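You operate a simulated robot arm through the tools that you are given. There is no shell and no other tool. Be economical: measure what you need, move in short steps, check, and stop when the job is done.

The job below is to be done with a simulated robot arm. You get a single attempt, and the scene is never put back.

Task
Fetch the yellow pot from the turntable and clamp it.
Fine: free the turntable to turn it and lock it again, with the pot's seat at the gap in the hood.

The check looks at the end state, three seconds after you hand in, the way a careful person would. Anything else that was tipped, shoved, dropped, spilled or broken makes it a failure.

Robot
A 7-joint arm with a two-finger parallel gripper, fixed in place. Base frame: the origin is at the foot of the arm, x ahead of it, y to its left, z up; the work surface is at about z = 20. Units: mm, degrees, N and s.
With the tool pointing down near the work surface it reaches from about 220 to 620 mm from the base axis. Its first joint turns from -66.0 to 66.0 degrees. Payload 2.6 kg.
The TCP is the grasp point between the finger pads, 30 mm short of the fingertips. In the tool frame z runs along the fingers and y along their closing line. The gripper opens to 94 mm. The fingers are 28 mm wide and 10 mm thick; the gripper's body (50 by 96 mm) begins 55 mm behind the TCP.
Orientation is that of the tool frame in the base frame, as [roll, pitch, yaw] about the fixed x, y, z axes, in that order (R = Rz(yaw) Ry(pitch) Rx(roll)). With the fingers straight down and closing along the base's y, the tool's x points along the base's -x, its y along +y and its z along -z.

Tools
- The arm moves only by the tool play_rows. Its argument "motion" is a list of rows, each a list of 7 numbers: the shift along the tool's x, y, z in mm, then the turn, a rotation vector about the tool's x, y, z in degrees, then the gripper command, from -1 (shut) to 1 (fully open), values between in proportion. In form: [[x, y, z, ax, ay, az, grip], ...]. A call has 1 to 10 rows; each row is the pose to reach, as a shift and turn from the pose commanded when the call began, along the tool's axes at that moment. Rows are played at 5 a second. More than 50 mm and 8.6 degrees between two rows, or a gripper value outside its range, and nothing of the call is played. A pose out of reach is approached as far as the arm can. The call stops where the force on the tool passes 40 N (or 10 N more than at its start, if that is more) or the arm is blocked; 0.2 s more then pass. The fingers move at their own pace (about 72 mm/s each) and stop on an object; they squeeze with about 28 N. The grip force told is the motor's: it shows also when the fingers shut on nothing. Time passes only in rows, and 0.2 s behind the last, so rows that repeat a pose let the fingers close. The reply holds the time, the measured pose of the TCP, the force on the tool along the base axes, the opening and the grip force, in the units named above and with some noise, with the torque about the TCP (base axes, N m) and any sound that the robot's microphone picked up.
- Cameras (640 x 400 px; columns grow to the right, rows downward): "scene" is fixed at [29.2, 426.8, 586.2]; the picture's right is [-0.78, -0.63, 0.00], its down [-0.29, 0.36, -0.89] and it looks along [0.56, -0.69, -0.46] (base axes); focal length 309 px, centre (320, 200). "wrist" rides on the gripper at [76, 14, -102] in the tool frame; the picture's right is [-0.18, 0.98, 0.00], its down [-0.75, -0.14, -0.64] and it looks along [-0.63, -0.12, 0.77] (tool axes); focal length 243 px, centre (320, 200). There is no depth. A picture from a camera that has moved, and an enlarged one, comes with that camera's place and axes in the base frame and with its lens. The place of the scene camera against the robot may be out by one fixed shift of up to 18 mm in any direction.
- snapshot(camera): a new picture of that camera. The clock stands still meanwhile.
- zoom(camera, box): a new picture of the part [left, top, right, bottom] of that camera's present view, enlarged. The clock stands still meanwhile.
- finish_job(): hands the job in; it is judged then, once.

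Work in short steps. Places have to be worked out from the pictures, the camera data and where the tool is seen: move nearer, look again, correct. Check each grasp and each placing, and mend what went wrong. You have 120 turns and 64 pictures in all, those below and enlarged ones among them. Open the gripper and draw the arm clear of the work before you hand the job in, unless the task says otherwise; then end with one line.

The tools are called after "Request:" as name(argument=value, ...) on one line, values as JSON. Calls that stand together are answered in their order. play_rows: Moves the arm, as the interface text tells. Its arguments: {"type":"object","properties":{"motion":{"type":"array","items":{"type":"array","items":{"type":"number"}}}},"required":["motion"]} The other tools are called the same way: snapshot (camera) takes a picture; zoom (camera, box) takes an enlarged picture of a part of a camera's view; finish_job () hands the job in.

At the start:

```text
time: 0.0
tool_pos: [361.4, -2.9, 394.9]
orientation: [-180.0, 0.0, -180.0]
wrist_force: [0.1, 0.4, 0.2]
ft_torque: [-0.01, -0.03, 0.02]
opening: 94.1
gripper_force: 0.1
```

scene: 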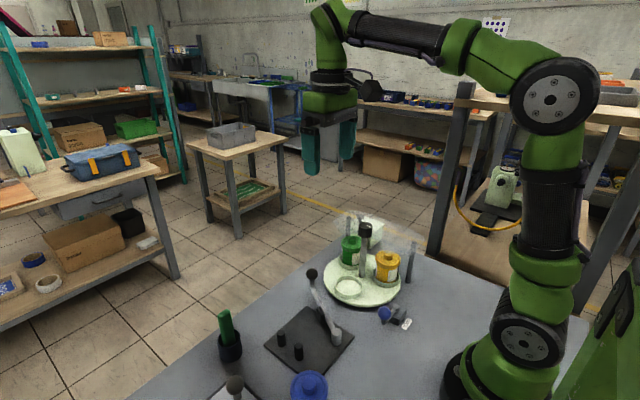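
wrist: 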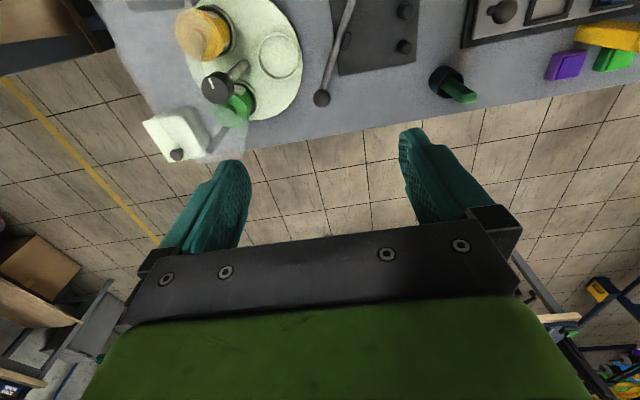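

I start by enlarging the turntable and the clamp areas in the scene view.

Request:
zoom(camera="scene", box=[300, 200, 440, 340])

Request:
zoom(camera="scene", box=[190, 250, 370, 400])

Request:
zoom(camera="wrist", box=[110, 0, 430, 180])

```text
2.86 times, centred on (370, 270) of scene
camera zoom: at [29.2, 426.8, 586.2], right [-0.78, -0.63, 0.0], down [-0.29, 0.36, -0.89], along [0.56, -0.69, -0.46], focal length 884 px, centre (177, 0)
```

zoom: 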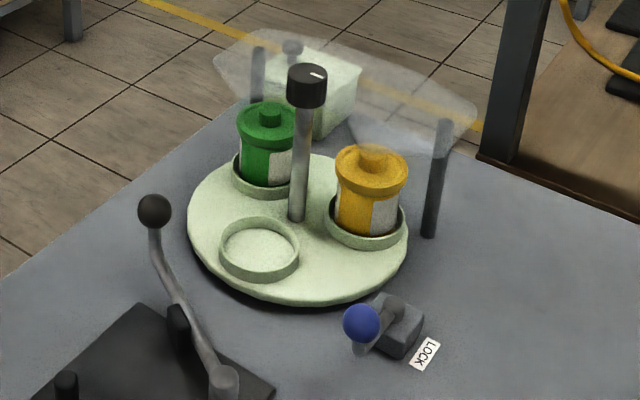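

```text
2.67 times, centred on (280, 325) of scene
camera zoom: at [29.2, 426.8, 586.2], right [-0.78, -0.63, 0.0], down [-0.29, 0.36, -0.89], along [0.56, -0.69, -0.46], focal length 825 px, centre (427, -133)
```

zoom: 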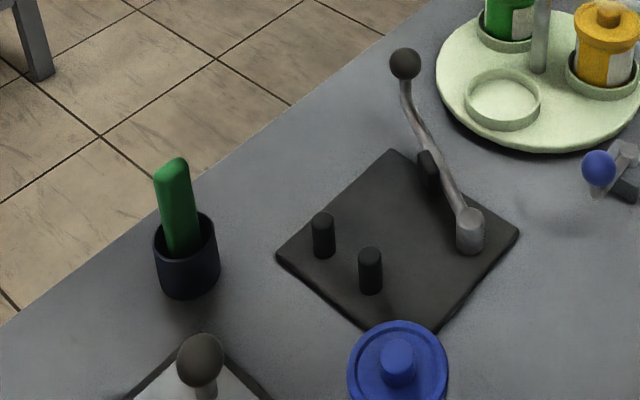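

```text
2.00 times, centred on (270, 90) of wrist
camera zoom: at [284.4, 11.2, 498.8], right [0.18, 0.98, 0.0], down [0.75, -0.14, 0.64], along [0.63, -0.12, -0.77], focal length 485 px, centre (420, 420)
```

zoom: 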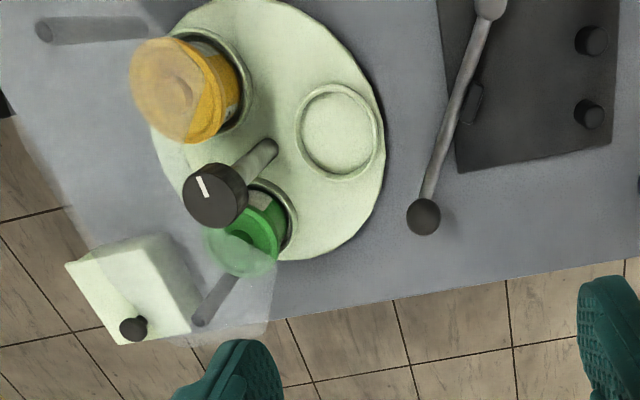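

The turntable is around (337,-125) and the lever clamp with its two pins around (320,100). I move the arm to the left and back for a better view of the rest.

Request:
play_rows(motion=[[20, 35, -10, 0, 0, 0, 1], [40, 70, -20, 0, 0, 0, 1], [60, 105, -30, 0, 0, 0, 1], [80, 140, -40, 0, 0, 0, 1]])

Request:
snapshot(camera="wrist")

Request:
snapshot(camera="scene")

```text
time: 1.0
tool_pos: [279.5, 137.4, 437.5]
orientation: [-180.0, -0.1, 179.9]
wrist_force: [0.5, -0.1, 0.4]
ft_torque: [-0.01, 0.0, -0.02]
opening: 94.0
gripper_force: 0.0
```

```text
58 pictures are left
camera wrist: at [202.7, 150.0, 541.0], right [0.18, 0.98, 0.0], down [0.75, -0.14, 0.64], along [0.63, -0.12, -0.77], focal length 243 px, centre (320, 200)
```

wrist: 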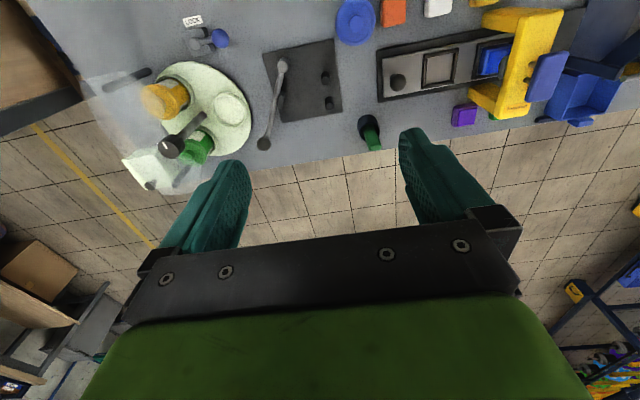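

```text
57 pictures are left
```

scene: 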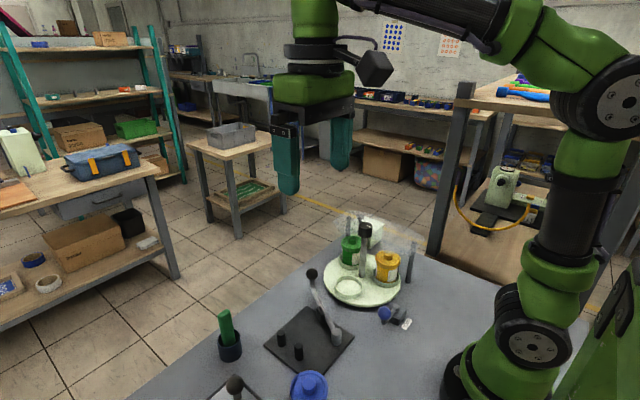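

The whole bench is in view; I enlarge the turntable, lock and clamp in this view.

Request:
zoom(camera="wrist", box=[80, 0, 260, 110])

Request:
zoom(camera="wrist", box=[230, 20, 400, 160])

Request:
zoom(camera="scene", box=[340, 205, 430, 275])

Request:
zoom(camera="scene", box=[360, 280, 440, 340])

```text
3.56 times, centred on (170, 55) of wrist
camera zoom: at [202.7, 150.0, 541.0], right [0.18, 0.98, 0.0], down [0.75, -0.14, 0.64], along [0.63, -0.12, -0.77], focal length 863 px, centre (853, 716)
```

zoom: 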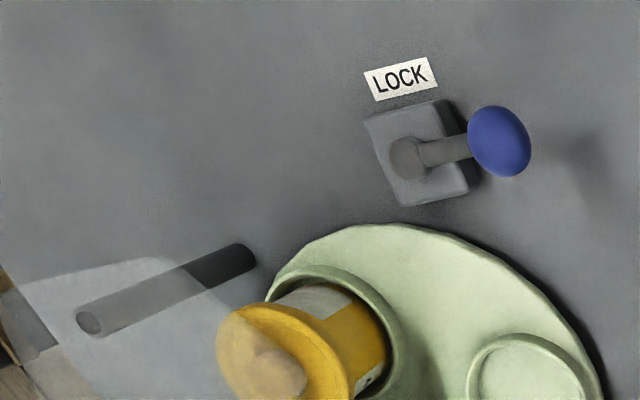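

```text
2.86 times, centred on (315, 90) of wrist
camera zoom: at [202.7, 150.0, 541.0], right [0.18, 0.98, 0.0], down [0.75, -0.14, 0.64], along [0.63, -0.12, -0.77], focal length 693 px, centre (334, 514)
```

zoom: 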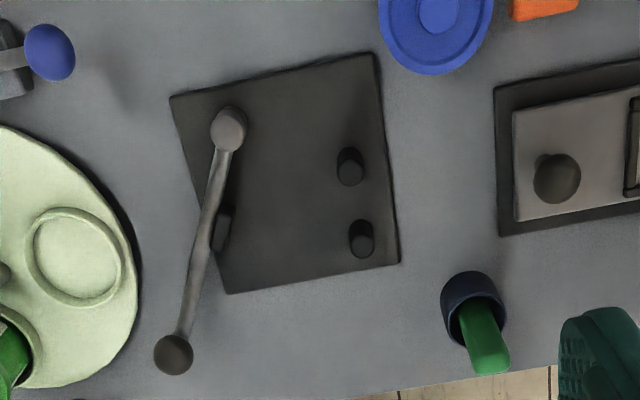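

```text
5.71 times, centred on (385, 240) of scene
camera zoom: at [29.2, 426.7, 586.2], right [-0.78, -0.63, 0.0], down [-0.29, 0.36, -0.89], along [0.56, -0.69, -0.46], focal length 1768 px, centre (-51, -29)
```

zoom: 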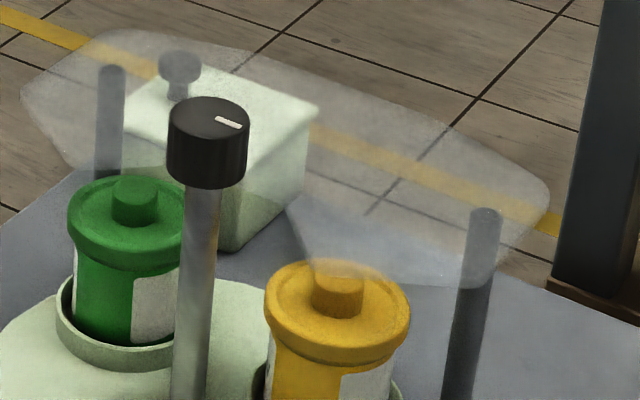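

```text
6.67 times, centred on (400, 310) of scene
camera zoom: at [29.2, 426.7, 586.2], right [-0.78, -0.63, 0.0], down [-0.29, 0.36, -0.89], along [0.56, -0.69, -0.46], focal length 2062 px, centre (-213, -533)
```

zoom: 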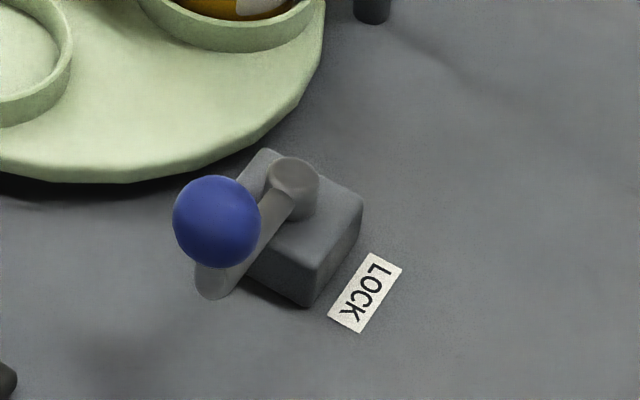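

The lock lever (pivot ≈(224,-71)) now points to +y, not at the label; knob is ≈(340,-123), top z≈195, hood at z≈148. I move above the knob to check its location.

Request:
play_rows(motion=[[-10, -43, 20, 0, 0, 0, 1], [-20, -86, 40, 0, 0, 0, 1], [-30, -130, 60, 0, 0, 0, 1], [-40, -173, 80, 0, 0, 0, 1], [-50, -217, 110, 0, 0, 0, 1], [-60, -260, 137, 0, 0, 0, 1]])

Request:
snapshot(camera="wrist")

Request:
snapshot(camera="scene")

```text
refused: row 5 steps farther than a row can; nothing moved
```

```text
52 pictures are left
camera wrist: at [202.7, 150.0, 541.0], right [0.18, 0.98, 0.0], down [0.75, -0.14, 0.64], along [0.63, -0.12, -0.77], focal length 243 px, centre (320, 200)
```

wrist: 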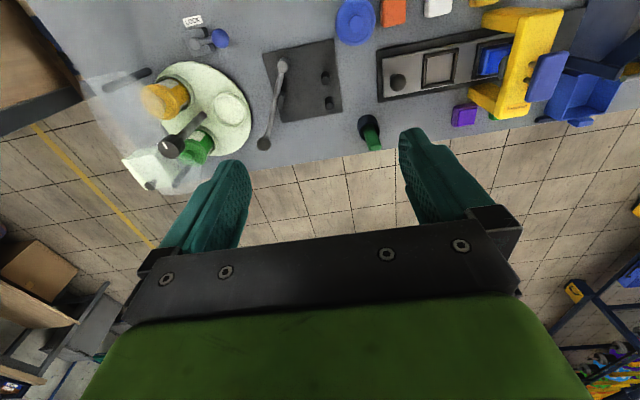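

```text
51 pictures are left
```

scene: 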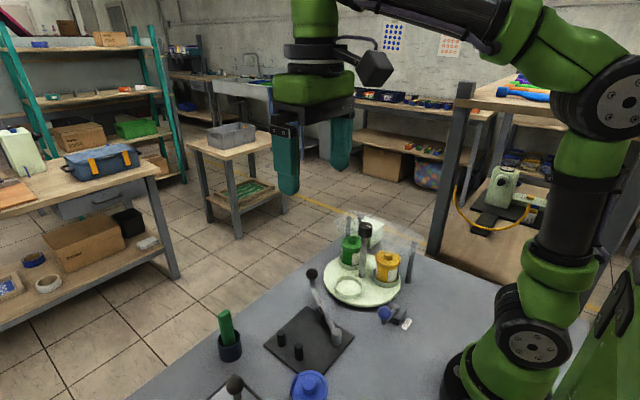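

Row steps were too long; I repeat with smaller steps.

Request:
play_rows(motion=[[-8, -33, 17, 0, 0, 0, 1], [-16, -66, 34, 0, 0, 0, 1], [-24, -99, 51, 0, 0, 0, 1], [-32, -132, 68, 0, 0, 0, 1], [-40, -165, 85, 0, 0, 0, 1], [-48, -198, 102, 0, 0, 0, 1], [-54, -230, 119, 0, 0, 0, 1], [-60, -260, 137, 0, 0, 0, 1]])

Request:
snapshot(camera="wrist")

Request:
snapshot(camera="scene")

```text
time: 2.8
tool_pos: [341.4, -122.5, 298.1]
orientation: [180.0, 0.0, 180.0]
wrist_force: [-0.3, 0.1, -0.1]
ft_torque: [-0.02, 0.0, -0.02]
opening: 94.0
gripper_force: 0.1
```

```text
50 pictures are left
camera wrist: at [264.9, -108.5, 401.4], right [0.18, 0.98, 0.0], down [0.75, -0.14, 0.64], along [0.63, -0.12, -0.77], focal length 243 px, centre (320, 200)
```

wrist: 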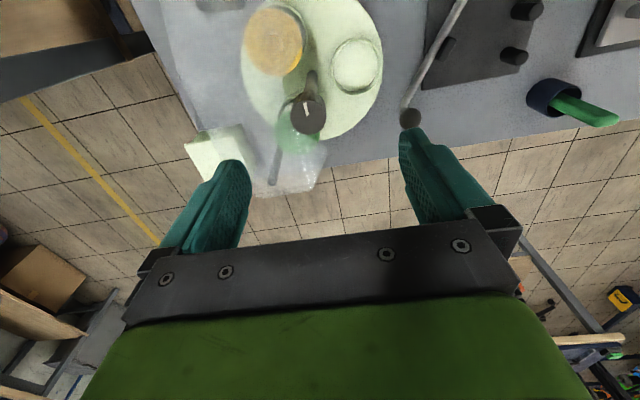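

```text
49 pictures are left
```

scene: 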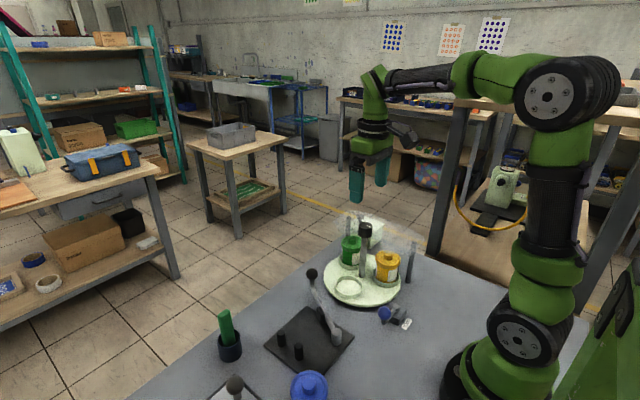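

I enlarge the knob in the wrist view to fix its place and height properly.

Request:
zoom(camera="wrist", box=[170, 0, 410, 200])

```text
2.00 times, centred on (290, 100) of wrist
camera zoom: at [264.9, -108.5, 401.4], right [0.18, 0.98, 0.0], down [0.75, -0.14, 0.64], along [0.63, -0.12, -0.77], focal length 485 px, centre (380, 400)
```

zoom: 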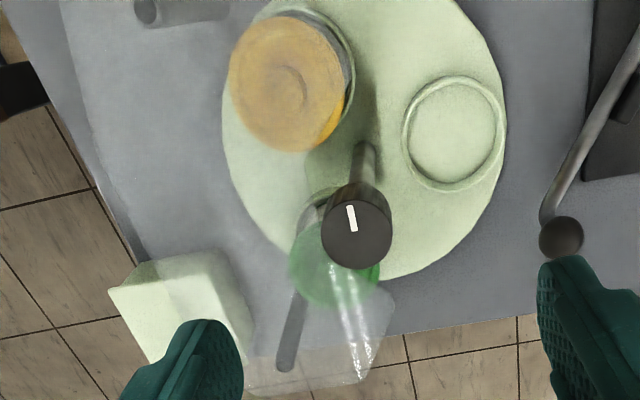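

Estimates put the knob near (344,-132), top z≈160–190. I centre above it and descend to z≈240 (tips at 210), then look.

Request:
play_rows(motion=[[-2, -5, 20, 0, 0, 0, 1], [-3, -10, 40, 0, 0, 0, 1], [-3, -10, 58, 0, 0, 0, 1]])

Request:
zoom(camera="wrist", box=[160, 0, 480, 200])

Request:
zoom(camera="scene", box=[310, 140, 440, 300])

```text
time: 3.6
tool_pos: [345.2, -131.8, 239.0]
orientation: [180.0, 0.0, 180.0]
wrist_force: [0.4, -0.4, 0.0]
ft_torque: [-0.01, -0.01, -0.02]
opening: 94.0
gripper_force: 0.0
```

```text
2.00 times, centred on (320, 100) of wrist
camera zoom: at [268.1, -118.8, 342.5], right [0.18, 0.98, 0.0], down [0.75, -0.14, 0.64], along [0.63, -0.12, -0.77], focal length 485 px, centre (320, 400)
```

zoom: 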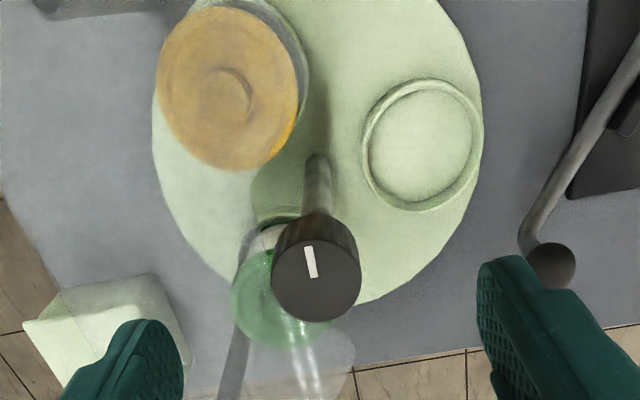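

```text
2.50 times, centred on (375, 220) of scene
camera zoom: at [29.2, 426.8, 586.2], right [-0.78, -0.63, 0.0], down [-0.29, 0.36, -0.89], along [0.56, -0.69, -0.46], focal length 773 px, centre (182, 150)
```

zoom: 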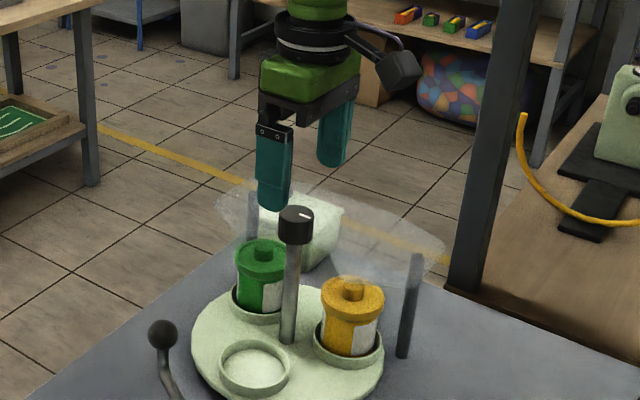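

Two rays fix the knob at (342,-134), top z≈190. I lower to z≈191, shut on the knob, and test by a small clockwise turn whether the table is locked.

Request:
play_rows(motion=[[2, -2, 16, 0, 0, 0, 1], [2, -2, 32, 0, 0, 0, 1], [2, -2, 46, 0, 0, 0, 1], [2, -2, 46, 0, 0, 0, -1], [2, -2, 46, 0, 0, 0, -1], [2, -2, 46, 0, 0, 0, -1]])

Request:
zoom(camera="scene", box=[310, 180, 440, 320])

```text
time: 5.0
tool_pos: [341.2, -135.5, 193.8]
orientation: [-180.0, -0.1, 180.0]
wrist_force: [1.4, -3.2, -3.5]
ft_torque: [0.19, -0.21, -0.03]
opening: 33.6
gripper_force: 44.9
```

```text
2.86 times, centred on (375, 250) of scene
camera zoom: at [29.2, 426.7, 586.2], right [-0.78, -0.63, 0.0], down [-0.29, 0.36, -0.89], along [0.56, -0.69, -0.46], focal length 884 px, centre (163, 57)
```

zoom: 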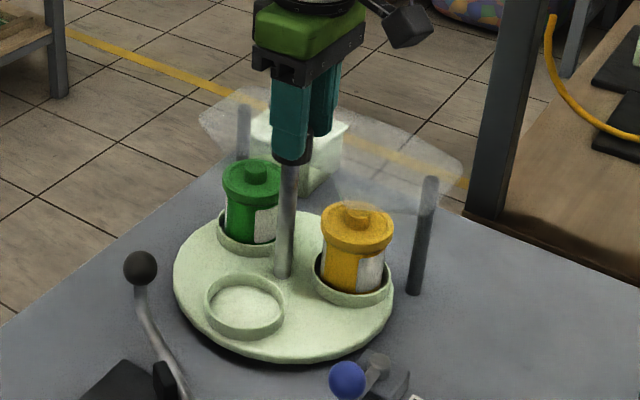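

The knob is gripped. Small test turn.

Request:
play_rows(motion=[[0, 0, 0, 0, 0, 3, -1], [0, 0, 0, 0, 0, 6, -1], [0, 0, 0, 0, 0, 6, -1]])

Request:
zoom(camera="scene", box=[310, 180, 440, 320])

```text
time: 5.8
tool_pos: [341.6, -134.8, 194.3]
orientation: [180.0, -0.1, 173.9]
wrist_force: [-0.4, 0.0, -11.8]
ft_torque: [-0.73, -0.18, 0.02]
opening: 33.5
gripper_force: 44.7
```

```text
2.86 times, centred on (375, 250) of scene
camera zoom: at [29.2, 426.8, 586.2], right [-0.78, -0.63, 0.0], down [-0.29, 0.36, -0.89], along [0.56, -0.69, -0.46], focal length 884 px, centre (163, 57)
```

zoom: 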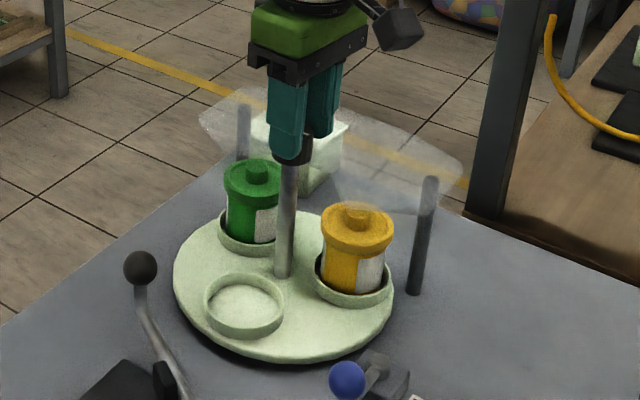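

The table did not move, with no lasting torque. I open, rise, and look at the knob's pointer to see whether it slipped.

Request:
play_rows(motion=[[0, 0, 0, 0, 0, 0, 1], [0, 0, 0, 0, 0, 0, 1], [0, 0, -20, 0, 0, -6, 1], [0, 0, -46, 0, 0, -6, 1]])

Request:
zoom(camera="wrist", box=[160, 0, 480, 200])

```text
time: 6.8
tool_pos: [342.0, -134.5, 240.4]
orientation: [-179.9, 0.0, -179.9]
wrist_force: [-0.3, 0.1, 0.2]
ft_torque: [0.0, -0.02, 0.0]
opening: 93.8
gripper_force: 0.1
```

```text
2.00 times, centred on (320, 100) of wrist
camera zoom: at [265.6, -120.1, 343.2], right [0.18, 0.98, 0.0], down [0.75, -0.14, 0.64], along [0.63, -0.12, -0.77], focal length 485 px, centre (320, 400)
```

zoom: 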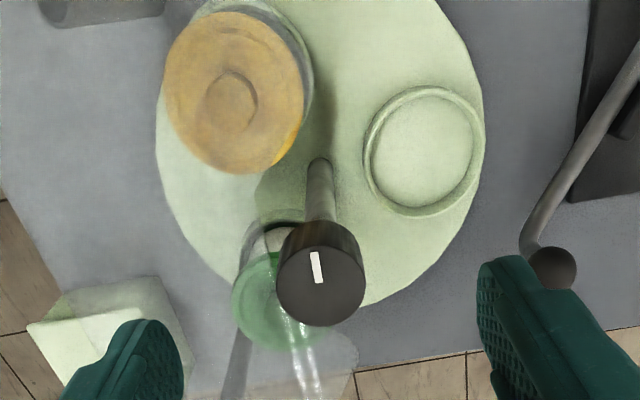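

The pointer is unchanged, so the fingers slipped: the table is locked now, with the lever pointing to +y. I go over to look closely at the lock lever.

Request:
play_rows(motion=[[10, 10, -20, 0, 0, 0, 1], [30, 40, -30, 0, 0, 0, 1], [50, 70, -30, 0, 0, 0, 1], [65, 95, -30, 0, 0, 0, 1], [75, 115, -20, 0, 0, 0, 1]])

Request:
zoom(camera="wrist", box=[160, 0, 480, 200])

Request:
zoom(camera="scene", box=[350, 260, 450, 340])

```text
time: 8.0
tool_pos: [267.4, -16.8, 259.5]
orientation: [179.9, 0.1, 179.9]
wrist_force: [0.2, -0.2, 0.4]
ft_torque: [-0.05, 0.01, -0.03]
opening: 93.6
gripper_force: 0.1
```

```text
2.00 times, centred on (320, 100) of wrist
camera zoom: at [191.0, -2.9, 363.1], right [0.18, 0.98, 0.0], down [0.75, -0.14, 0.64], along [0.63, -0.12, -0.77], focal length 485 px, centre (320, 400)
```

zoom: 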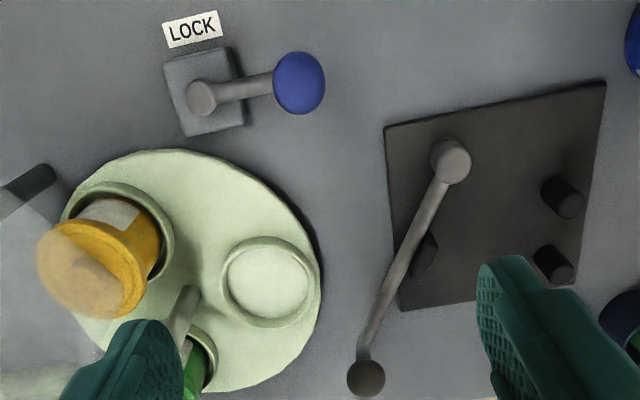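

```text
5.00 times, centred on (400, 300) of scene
camera zoom: at [29.2, 426.8, 586.2], right [-0.78, -0.63, 0.0], down [-0.29, 0.36, -0.89], along [0.56, -0.69, -0.46], focal length 1547 px, centre (-80, -300)
```

zoom: 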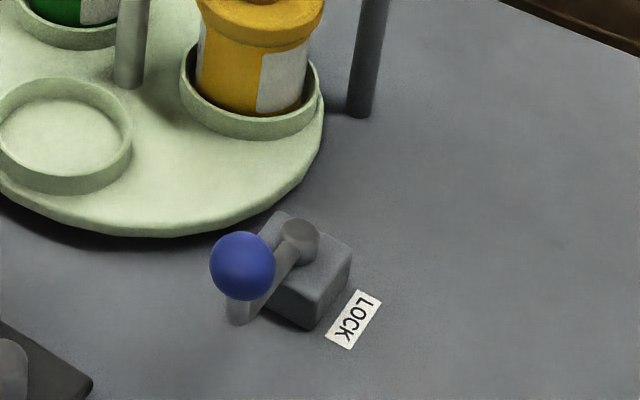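

The lever's pivot is ≈(223,-75) and the ball ≈(224,-20,z≈70). I'll use the fingers as a fork straddling the ball in x; first turn the tool by 90° above it.

Request:
play_rows(motion=[[4, 0, 5, 0, 0, 8.5, 1], [8, 0, 10, 0, 0, 17, 1], [12, -1, 20, 0, 0, 25.5, 1], [16, -1, 30, 0, 0, 34, 1], [20, -2, 40, 0, 0, 42.5, 1], [24, -2, 50, 0, 0, 51, 1], [28, -2, 60, 0, 0, 59.5, 1], [32, -3, 70, 0, 0, 68, 1], [36, -3, 80, 0, 0, 76.5, 1], [41, -3, 90, 0, 0, 85, 1]])

Request:
play_rows(motion=[[0, 0, 0, 0, 0, 5, 0.2], [0, 0, 0, 0, 0, 5, 0.2]])

Request:
snapshot(camera="wrist")

Request:
zoom(camera="scene", box=[300, 200, 460, 340])

```text
time: 10.2
tool_pos: [225.9, -21.0, 170.3]
orientation: [-180.0, 0.0, 94.8]
wrist_force: [-0.7, -0.3, 0.6]
ft_torque: [-0.02, 0.0, 0.01]
opening: 94.0
gripper_force: 0.0
```

```text
time: 10.8
tool_pos: [225.7, -22.6, 170.8]
orientation: [-180.0, 0.0, 89.9]
wrist_force: [-0.1, -0.5, -0.3]
ft_torque: [-0.01, 0.01, 0.04]
opening: 56.4
gripper_force: 0.2
```

```text
40 pictures are left
camera wrist: at [239.8, 53.6, 274.4], right [0.98, -0.19, 0.0], down [-0.14, -0.75, 0.64], along [-0.12, -0.63, -0.77], focal length 243 px, centre (320, 200)
```

wrist: 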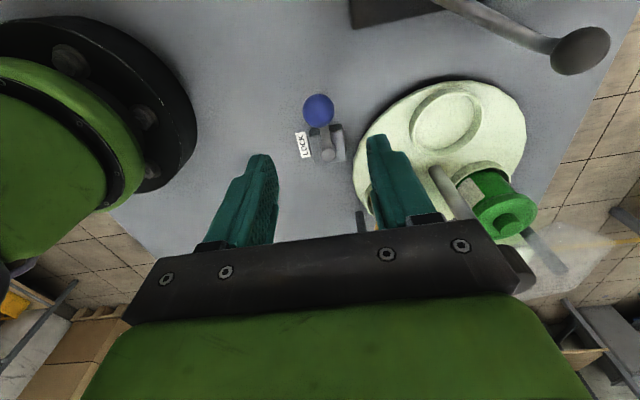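

```text
2.86 times, centred on (380, 270) of scene
camera zoom: at [29.2, 426.8, 586.2], right [-0.78, -0.63, 0.0], down [-0.29, 0.36, -0.89], along [0.56, -0.69, -0.46], focal length 884 px, centre (149, 0)
```

zoom: 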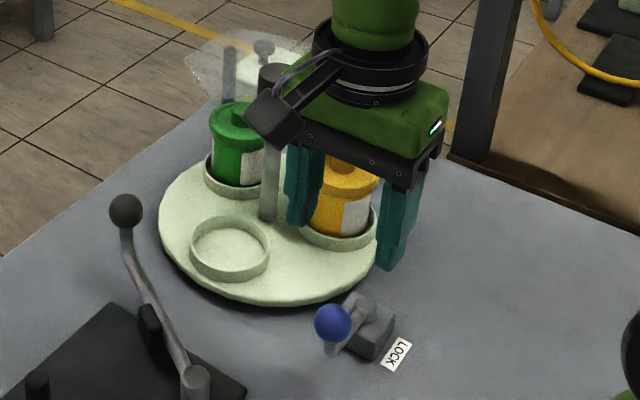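

The ball is centred between the fingers at ≈(225,-19). I lower the fork around it to z≈76.

Request:
play_rows(motion=[[1, -1, 20, 0, 0, 0, 0.2], [2, -1, 40, 0, 0, 0, 0.2], [3, -1, 60, 0, 0, 0, 0.2], [3, -1, 80, 0, 0, 0, 0.2], [3, -1, 94, 0, 0, 0, 0.2]])

Request:
snapshot(camera="wrist")

Request:
zoom(camera="scene", box=[320, 240, 440, 340])

```text
time: 12.0
tool_pos: [226.2, -19.0, 76.4]
orientation: [-180.0, 0.0, 90.0]
wrist_force: [-0.4, -0.3, 0.4]
ft_torque: [0.02, -0.02, 0.01]
opening: 56.6
gripper_force: 0.1
```

```text
38 pictures are left
camera wrist: at [239.6, 56.2, 179.7], right [0.98, -0.18, 0.0], down [-0.14, -0.75, 0.64], along [-0.12, -0.63, -0.77], focal length 243 px, centre (320, 200)
```

wrist: 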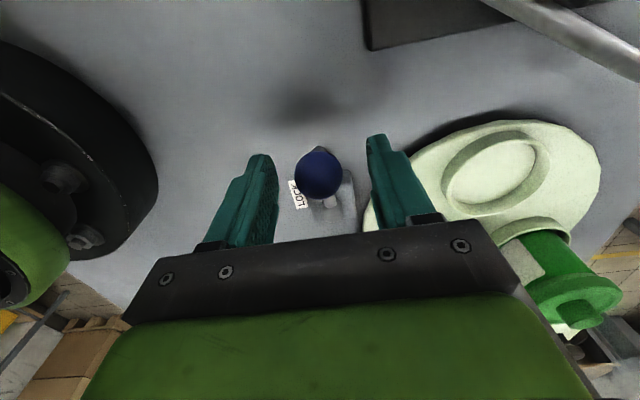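

```text
4.00 times, centred on (380, 290) of scene
camera zoom: at [29.1, 426.8, 586.2], right [-0.78, -0.63, 0.0], down [-0.29, 0.36, -0.89], along [0.56, -0.69, -0.46], focal length 1237 px, centre (80, -160)
```

zoom: 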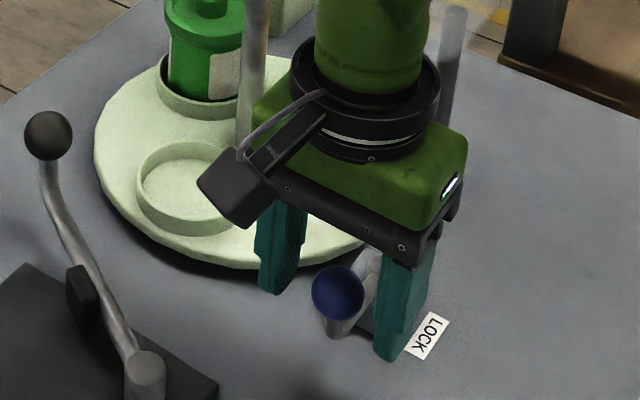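

The ball is in the fork. Test push towards +x by small steps, watching the force.

Request:
play_rows(motion=[[0, 5, 0, 0, 0, 0, 0.2], [0, 10, 0, 0, 0, 0, 0.2], [0, 14, 0, 0, 0, 0, 0.2], [0, 17, 0, 0, 0, 0, 0.2], [0, 20, 0, 0, 0, 0, 0.2], [0, 23, 0, 0, 0, 0, 0.2]])

Request:
snapshot(camera="wrist")

```text
time: 13.4
tool_pos: [247.9, -19.7, 77.3]
orientation: [-180.0, 0.0, 90.0]
wrist_force: [-1.5, -0.2, -0.1]
ft_torque: [-0.02, -0.02, 0.0]
opening: 56.6
gripper_force: 0.2
```

```text
36 pictures are left
camera wrist: at [262.2, 55.7, 180.0], right [0.98, -0.18, 0.0], down [-0.14, -0.75, 0.64], along [-0.12, -0.63, -0.77], focal length 243 px, centre (320, 200)
```

wrist: 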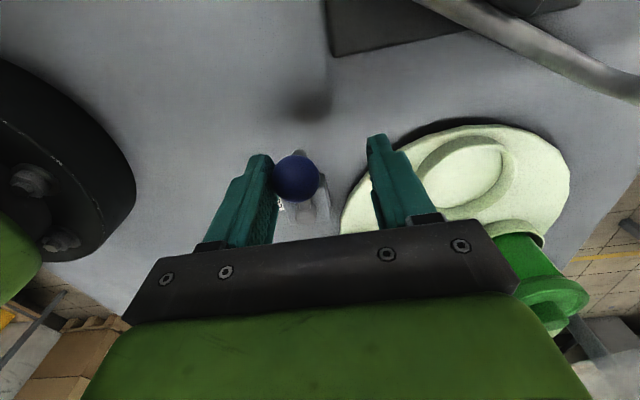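

The lever moves easily towards +x (ball now x≈234, only 1.5 N). I narrow the fork and follow the arc further in that direction, raised slightly.

Request:
play_rows(motion=[[-2, 3, -3, 0, 0, 0, -0.15], [-6, 6, -6, 0, 0, 0, -0.15], [-8, 9, -8, 0, 0, 0, -0.15], [-10, 13, -8, 0, 0, 0, -0.15], [-13, 17, -8, 0, 0, 0, -0.15], [-17, 21, -8, 0, 0, 0, -0.15], [-20, 24, -8, 0, 0, 0, -0.15]])

Request:
snapshot(camera="wrist")

```text
time: 15.0
tool_pos: [271.5, -39.4, 84.7]
orientation: [-179.9, -0.1, 90.1]
wrist_force: [-0.3, -0.5, 0.3]
ft_torque: [0.02, -0.03, 0.01]
opening: 40.3
gripper_force: 0.0
```

```text
35 pictures are left
camera wrist: at [286.1, 36.0, 188.1], right [0.98, -0.18, 0.0], down [-0.14, -0.75, 0.64], along [-0.12, -0.63, -0.77], focal length 243 px, centre (320, 200)
```

wrist: 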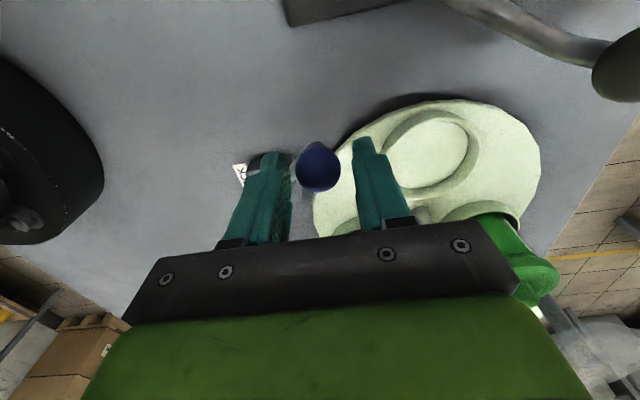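

The ball jumped ahead of the finger to ≈(270,-39), ~55° round. I push gently a bit more to find the end stop.

Request:
play_rows(motion=[[-3, 4, 0, 0, 0, 0, -0.15], [-6, 7, 0, 0, 0, 0, -0.15], [-9, 10, 0, 0, 0, 0, -0.15], [-11, 12, 0, 0, 0, 0, -0.15]])

Request:
snapshot(camera="wrist")

```text
time: 16.0
tool_pos: [283.1, -49.0, 83.0]
orientation: [-179.6, -0.1, 89.9]
wrist_force: [-16.7, 6.8, 0.0]
ft_torque: [0.16, 0.31, -0.06]
opening: 49.5
gripper_force: 7.9
```

```text
34 pictures are left
camera wrist: at [296.6, 26.1, 186.9], right [0.98, -0.18, -0.01], down [-0.14, -0.76, 0.64], along [-0.12, -0.63, -0.77], focal length 243 px, centre (320, 200)
```

wrist: 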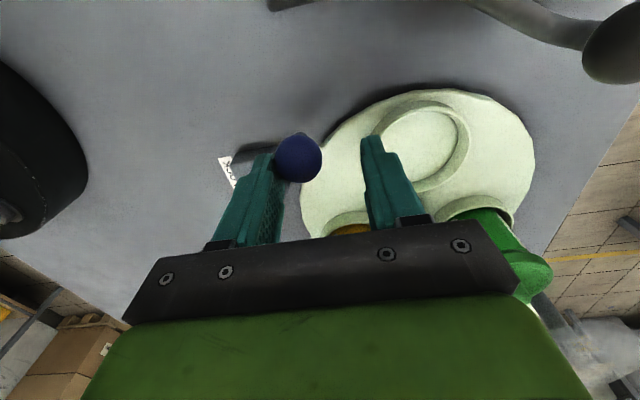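

End stop found with the lever ~55° from +y. I back off, rise, and turn the tool towards the knob for another turning test.

Request:
play_rows(motion=[[8, -8, 0, 0, 0, 0, 0.0], [8, -8, -30, 0, 0, 0, 0.3], [8, -8, -70, 0, 0, 0, 1], [8, -8, -110, 0, 0, 0, 1], [8, -8, -150, 0, 0, 0, 1], [0, 0, -165, 0, 0, -8.5, 1], [-15, 10, -165, 0, 0, -17, 1], [-30, 20, -165, 0, 0, -25.5, 1], [-45, 30, -165, 0, 0, -34, 1], [-60, 40, -165, 0, 0, -42.5, 1]])

Request:
zoom(camera="scene", box=[300, 200, 460, 340])

```text
time: 18.2
tool_pos: [324.9, -111.4, 249.0]
orientation: [-179.9, 0.0, 132.6]
wrist_force: [-0.3, 0.1, -0.8]
ft_torque: [-0.02, -0.02, -0.02]
opening: 94.1
gripper_force: 0.0
```

```text
2.86 times, centred on (380, 270) of scene
camera zoom: at [29.1, 426.8, 586.2], right [-0.78, -0.63, 0.0], down [-0.29, 0.36, -0.89], along [0.56, -0.69, -0.46], focal length 884 px, centre (149, 0)
```

zoom: 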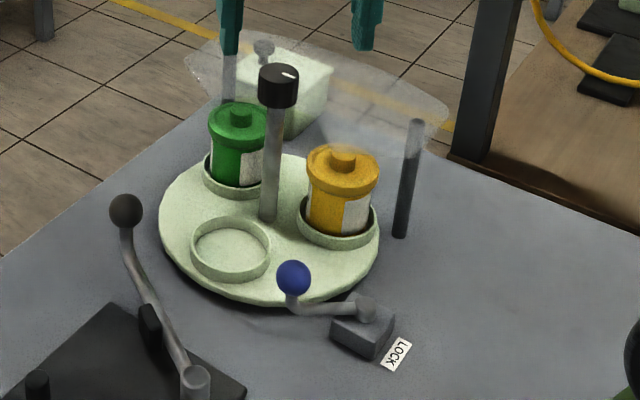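

The lever has clearly swung off its former place. I centre over the knob while turning the tool to yaw ≈209°, to have room for a clockwise turn.

Request:
play_rows(motion=[[-4, 0, 0, 0, 0, -8.5, 1], [-8, -1, 0, 0, 0, -17, 1], [-12, -1, 0, 0, 0, -25.5, 1], [-16, -2, 0, 0, 0, -34, 1], [-20, -2, 0, 0, 0, -42.5, 1], [-24, -2, 0, 0, 0, -51, 1], [-29, -2.7, 0, 0, 0, -59.5, 1], [-29, -2.7, 0, 0, 0, -68, 1], [-29, -2.7, 0, 0, 0, -76.5, 1]])

Request:
play_rows(motion=[[0, 0, 20, 0, 0, 0, 1], [0, 0, 40, 0, 0, 0, 1], [0, 0, 58, 0, 0, 0, 1], [0, 0, 58, 0, 0, 0, -1], [0, 0, 58, 0, 0, 0, -1], [0, 0, 58, 0, 0, 0, -1], [0, 0, 58, 0, 0, 3, -1], [0, 0, 58, 0, 0, 6, -1], [0, 0, 58, 0, 0, 9, -1]])

Request:
zoom(camera="scene", box=[300, 200, 460, 340])

```text
time: 20.2
tool_pos: [341.4, -133.3, 249.5]
orientation: [180.0, 0.0, -150.9]
wrist_force: [0.4, 0.3, 0.1]
ft_torque: [-0.02, 0.05, -0.01]
opening: 94.1
gripper_force: 0.1
```

```text
time: 21.7
tool_pos: [342.3, -139.4, 189.4]
orientation: [-179.3, -0.1, -152.4]
wrist_force: [3.0, -1.8, -0.5]
ft_torque: [0.37, 0.54, -0.03]
opening: 33.4
gripper_force: 44.8
stopped in row 7: the force on the tool passed its limit (the readings are from after the stop); the commanded pose is now the measured one
```

```text
2.86 times, centred on (380, 270) of scene
camera zoom: at [29.1, 426.8, 586.2], right [-0.78, -0.63, 0.0], down [-0.29, 0.36, -0.89], along [0.56, -0.69, -0.46], focal length 884 px, centre (149, 0)
```

zoom: 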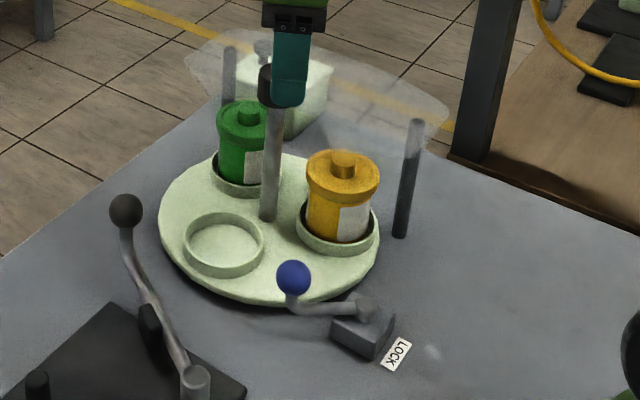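

The table turned clockwise – it is now free. The grips show the knob's axis is really nearer (349,-136); I open slightly, shift by 7 mm and regrip centred.

Request:
play_rows(motion=[[0, 0, 0, 0, 0, 0, 0], [-7, 0, 0, 0, 0, 0, 0], [-7, 0, 0, 0, 0, 0, 0], [-7, 0, 0, 0, 0, 0, -1], [-7, 0, 0, 0, 0, 0, -1], [-7, 0, 0, 0, 0, 0, -1]])

Request:
zoom(camera="scene", box=[300, 200, 460, 340])

```text
time: 23.1
tool_pos: [349.0, -136.0, 189.9]
orientation: [-179.3, -0.1, -152.4]
wrist_force: [7.5, -4.8, -2.2]
ft_torque: [0.3, 0.5, 0.0]
opening: 33.3
gripper_force: 44.9
```

```text
2.86 times, centred on (380, 270) of scene
camera zoom: at [29.2, 426.7, 586.2], right [-0.78, -0.63, 0.0], down [-0.29, 0.36, -0.89], along [0.56, -0.69, -0.46], focal length 884 px, centre (149, 0)
```

zoom: 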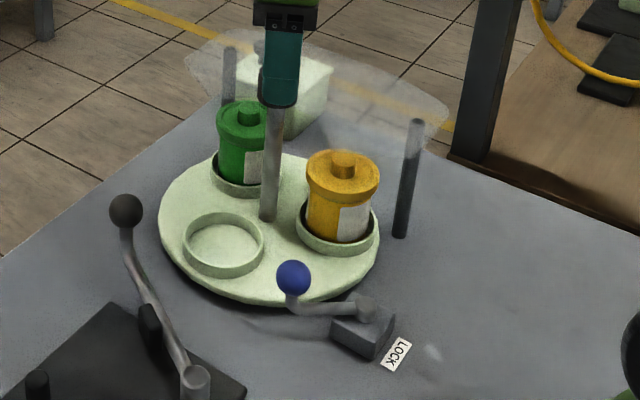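

Grip is centred. I turn clockwise 40° gently, with a 1.5 mm relief shift.

Request:
play_rows(motion=[[0, -1.5, 0, 0, 0, 0, -1], [0, -1.5, 0, 0, 0, 4, -1], [0, -1.5, 0, 0, 0, 8, -1], [0, -1.5, 0, 0, 0, 13, -1], [0, -1.5, 0, 0, 0, 18, -1], [0, -1.5, 0, 0, 0, 23, -1], [0, -1.5, 0, 0, 0, 28, -1], [0, -1.5, 0, 0, 0, 33, -1], [0, -1.5, 0, 0, 0, 38, -1], [0, -1.5, 0, 0, 0, 40, -1]])

Request:
zoom(camera="scene", box=[300, 200, 460, 340])

```text
time: 24.4
tool_pos: [347.4, -134.7, 189.9]
orientation: [-179.7, 0.0, -172.0]
wrist_force: [-1.8, 0.7, 2.4]
ft_torque: [0.16, -0.15, 0.01]
opening: 33.0
gripper_force: 44.7
stopped in row 6: the force on the tool passed its limit (the readings are from after the stop); the commanded pose is now the measured one
```

```text
2.86 times, centred on (380, 270) of scene
camera zoom: at [29.2, 426.7, 586.2], right [-0.78, -0.63, 0.0], down [-0.29, 0.36, -0.89], along [0.56, -0.69, -0.46], focal length 884 px, centre (149, 0)
```

zoom: 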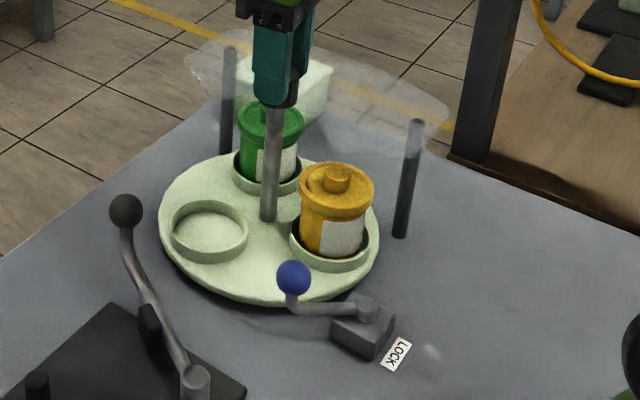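

Turned 20° more; the pose has relaxed to ≈(347.4,-134.7), nearly force-free. Continue turning.

Request:
play_rows(motion=[[0, 0, 0, 0, 0, 4, -1], [0, 0, 0, 0, 0, 8, -1], [0, 0, 0, 0, 0, 12, -1], [0, 0, 0, 0, 0, 16, -1], [0, 0, 0, 0, 0, 20, -1], [0, 0, 0, 0, 0, 24, -1], [0, 0, 0, 0, 0, 28, -1], [0, 0, 0, 0, 0, 32, -1], [0, 0, 0, 0, 0, 36, -1], [0, 0, 0, 0, 0, 40, -1]])

```text
time: 26.6
tool_pos: [348.1, -133.7, 191.1]
orientation: [-179.9, 0.1, 148.1]
wrist_force: [-3.1, 16.1, -6.5]
ft_torque: [-0.42, -0.81, 0.01]
opening: 32.8
gripper_force: 45.1
```

40° done; a 16 N side force shows the axis is slightly to +y. I shift 2 mm to relieve and continue.

Request:
play_rows(motion=[[1, 1.7, 0, 0, 0, 0, -1], [1, 1.7, 0, 0, 0, 4, -1], [1, 1.7, 0, 0, 0, 8, -1], [1, 1.7, 0, 0, 0, 12, -1], [1, 1.7, 0, 0, 0, 16, -1], [1, 1.7, 0, 0, 0, 20, -1], [1, 1.7, 0, 0, 0, 24, -1]])

Request:
zoom(camera="scene", box=[300, 200, 460, 340])

```text
time: 28.2
tool_pos: [348.3, -133.7, 190.4]
orientation: [180.0, 0.4, 124.1]
wrist_force: [6.7, 9.0, 1.0]
ft_torque: [0.53, 0.2, 0.02]
opening: 33.3
gripper_force: 44.9
```

```text
2.86 times, centred on (380, 270) of scene
camera zoom: at [29.2, 426.8, 586.2], right [-0.78, -0.63, 0.0], down [-0.29, 0.36, -0.89], along [0.56, -0.69, -0.46], focal length 884 px, centre (149, 0)
```

zoom: 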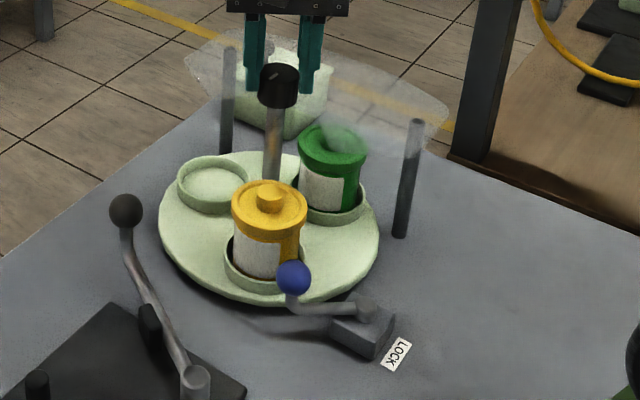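

Yellow is ~27° short of the +y station (former empty-seat position). I continue turning 26°.

Request:
play_rows(motion=[[0, 0, 0, 0, 0, 4, -1], [0, 0, 0, 0, 0, 8, -1], [0, 0, 0, 0, 0, 12, -1], [0, 0, 0, 0, 0, 16, -1], [0, 0, 0, 0, 0, 20, -1], [0, 0, 0, 0, 0, 24, -1], [0, 0, 0, 0, 0, 26, -1]])

Request:
zoom(camera="scene", box=[300, 200, 460, 340])

```text
time: 29.7
tool_pos: [349.0, -132.2, 190.0]
orientation: [179.8, 0.3, 100.3]
wrist_force: [3.3, -0.8, -1.4]
ft_torque: [0.38, 0.45, 0.01]
opening: 33.2
gripper_force: 44.8
stopped in row 7: the force on the tool passed its limit (the readings are from after the stop); the commanded pose is now the measured one
```

```text
2.86 times, centred on (380, 270) of scene
camera zoom: at [29.2, 426.7, 586.2], right [-0.78, -0.63, 0.0], down [-0.29, 0.36, -0.89], along [0.56, -0.69, -0.46], focal length 884 px, centre (149, 0)
```

zoom: 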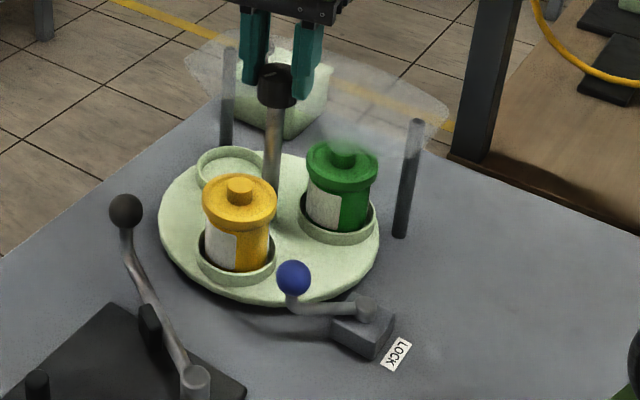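

The yellow seat is still ~6° short of the former empty seat's place. I turn 6° more.

Request:
play_rows(motion=[[0, 0, 0, 0, 0, 3, -1], [0, 0, 0, 0, 0, 6, -1], [0, 0, 0, 0, 0, 6, -1]])

Request:
zoom(camera="scene", box=[300, 200, 460, 340])

```text
time: 30.5
tool_pos: [348.9, -131.9, 190.0]
orientation: [179.8, 0.3, 94.3]
wrist_force: [12.3, -3.4, -15.3]
ft_torque: [0.04, -0.03, 0.04]
opening: 33.1
gripper_force: 44.8
```

```text
2.86 times, centred on (380, 270) of scene
camera zoom: at [29.2, 426.7, 586.3], right [-0.78, -0.63, 0.0], down [-0.29, 0.36, -0.89], along [0.56, -0.69, -0.46], focal length 884 px, centre (149, 0)
```

zoom: 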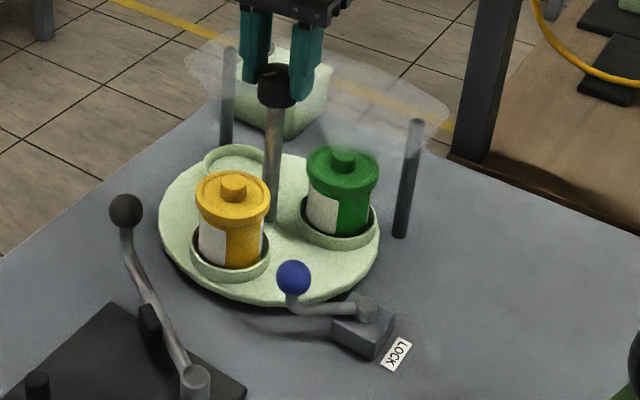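

The yellow seat now coincides with the former empty seat's place. I open, rise and verify it stays.

Request:
play_rows(motion=[[0, 0, 0, 0, 0, 0, 0.2], [0, 0, 0, 0, 0, 0, 1], [0, 0, 0, 0, 0, 0, 1], [0, 0, -30, 0, 0, 4, 1], [0, 0, -60, 0, 0, 4, 1]])

Request:
zoom(camera="scene", box=[300, 200, 460, 340])

```text
time: 31.7
tool_pos: [349.4, -133.2, 251.0]
orientation: [179.7, 0.3, 90.3]
wrist_force: [0.1, -0.2, 0.3]
ft_torque: [-0.03, -0.02, 0.0]
opening: 94.1
gripper_force: 0.1
```

```text
2.86 times, centred on (380, 270) of scene
camera zoom: at [29.2, 426.8, 586.2], right [-0.78, -0.63, 0.0], down [-0.29, 0.36, -0.89], along [0.56, -0.69, -0.46], focal length 884 px, centre (149, 0)
```

zoom: 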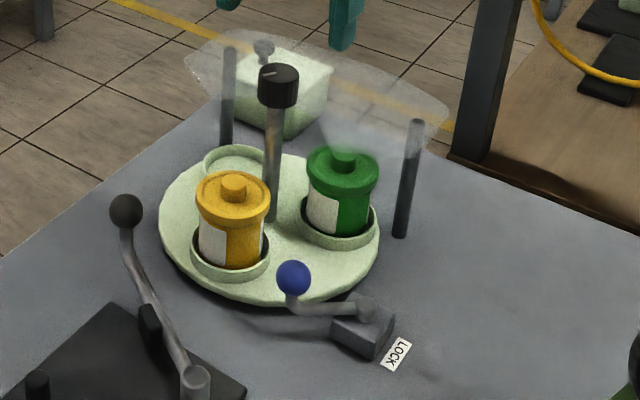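

Stable. I move the fork over the lever ball at ≈(270,-39) and descend.

Request:
play_rows(motion=[[24, -20, 0, 0, 0, 0, 0.3], [48, -40, 0, 0, 0, 0, 0.2], [72, -60, 0, 0, 0, 0, 0.2], [95, -81, 0, 0, 0, 0, 0.2], [95, -81, 40, 0, 0, 0, 0.2], [95, -81, 75, 0, 0, 0, 0.2]])

Request:
snapshot(camera="wrist")

```text
time: 33.1
tool_pos: [268.0, -36.1, 173.6]
orientation: [179.8, 0.4, 90.2]
wrist_force: [-0.5, 0.1, -1.3]
ft_torque: [-0.03, 0.03, 0.0]
opening: 56.6
gripper_force: 0.1
```

```text
25 pictures are left
camera wrist: at [280.0, 39.4, 276.8], right [0.98, -0.18, 0.01], down [-0.14, -0.75, 0.65], along [-0.11, -0.64, -0.76], focal length 243 px, centre (320, 200)
```

wrist: 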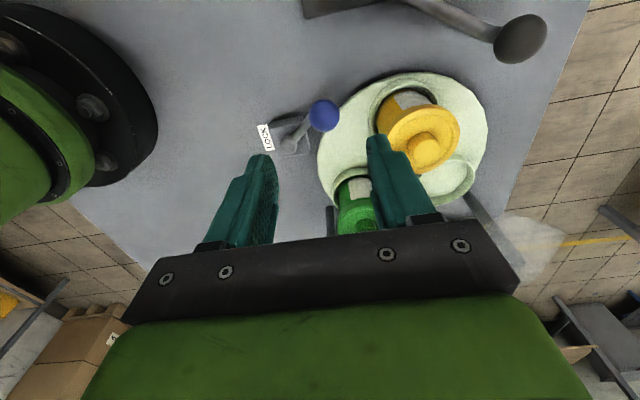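

The ball is at ≈(270,-41), well between the fingers. I narrow the fork a little and go down.

Request:
play_rows(motion=[[-3, 1, 20, 0, 0, 0, 0], [-4, 1, 45, 0, 0, 0, 0], [-4, 1, 70, 0, 0, 0, 0], [-4, 1, 90, 0, 0, 0, 0]])

Request:
play_rows(motion=[[0, -4, 0, 0, 0, 0, -0.25], [1, -8, 2, 0, 0, 0, -0.25], [4, -13, 4, 0, 0, 0, -0.25], [7, -18, 6, 0, 0, 0, -0.25], [10, -24, 6, 0, 0, 0, -0.25], [13, -30, 6, 0, 0, 0, -0.25], [15, -36, 6, 0, 0, 0, -0.25], [17, -42, 6, 0, 0, 0, -0.25], [18, -46, 6, 0, 0, 0, -0.25]])

Request:
snapshot(camera="wrist")

```text
time: 34.1
tool_pos: [268.2, -43.1, 85.3]
orientation: [179.8, 0.3, 90.3]
wrist_force: [0.1, 0.4, 0.5]
ft_torque: [-0.01, 0.0, -0.04]
opening: 47.1
gripper_force: 0.1
```

```text
time: 36.1
tool_pos: [222.9, -25.8, 78.9]
orientation: [179.7, 0.3, 90.1]
wrist_force: [-0.3, -0.3, 0.8]
ft_torque: [0.04, 0.01, 0.03]
opening: 35.5
gripper_force: 0.2
```

```text
24 pictures are left
camera wrist: at [236.6, 50.9, 181.6], right [0.98, -0.18, 0.01], down [-0.14, -0.75, 0.65], along [-0.11, -0.64, -0.76], focal length 243 px, centre (320, 200)
```

wrist: 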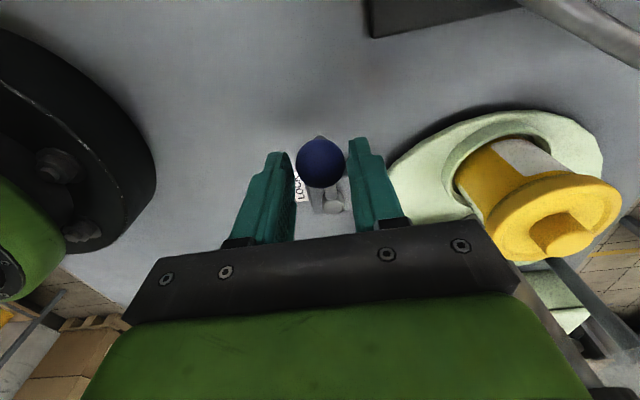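

The ball is back at (225,-18), its original locked place. A slight further push checks that it is against its stop.

Request:
play_rows(motion=[[4, -3, 0, 0, 0, 0, -0.25], [4, -6, 0, 0, 0, 0, -0.25], [4, -8, 0, 0, 0, 0, -0.25]])

Request:
zoom(camera="scene", box=[300, 200, 460, 340])

```text
time: 36.9
tool_pos: [221.8, -22.1, 79.5]
orientation: [179.9, 0.2, 90.3]
wrist_force: [0.6, 0.4, -0.4]
ft_torque: [0.01, -0.01, 0.03]
opening: 35.1
gripper_force: 0.1
out of reach, approached as far as the arm can: row 2, 3
```

```text
2.86 times, centred on (380, 270) of scene
camera zoom: at [29.2, 426.8, 586.2], right [-0.78, -0.63, 0.0], down [-0.29, 0.36, -0.89], along [0.56, -0.69, -0.46], focal length 884 px, centre (149, 0)
```

zoom: 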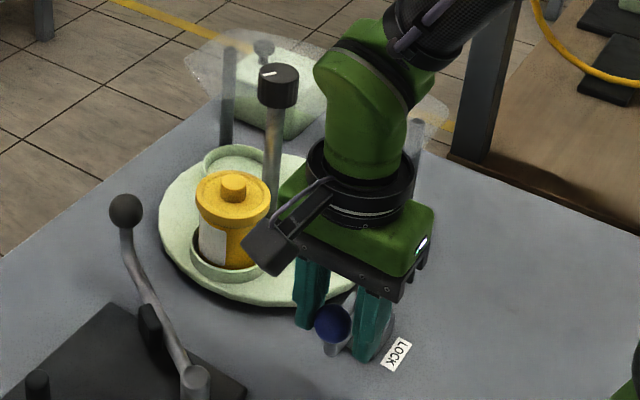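

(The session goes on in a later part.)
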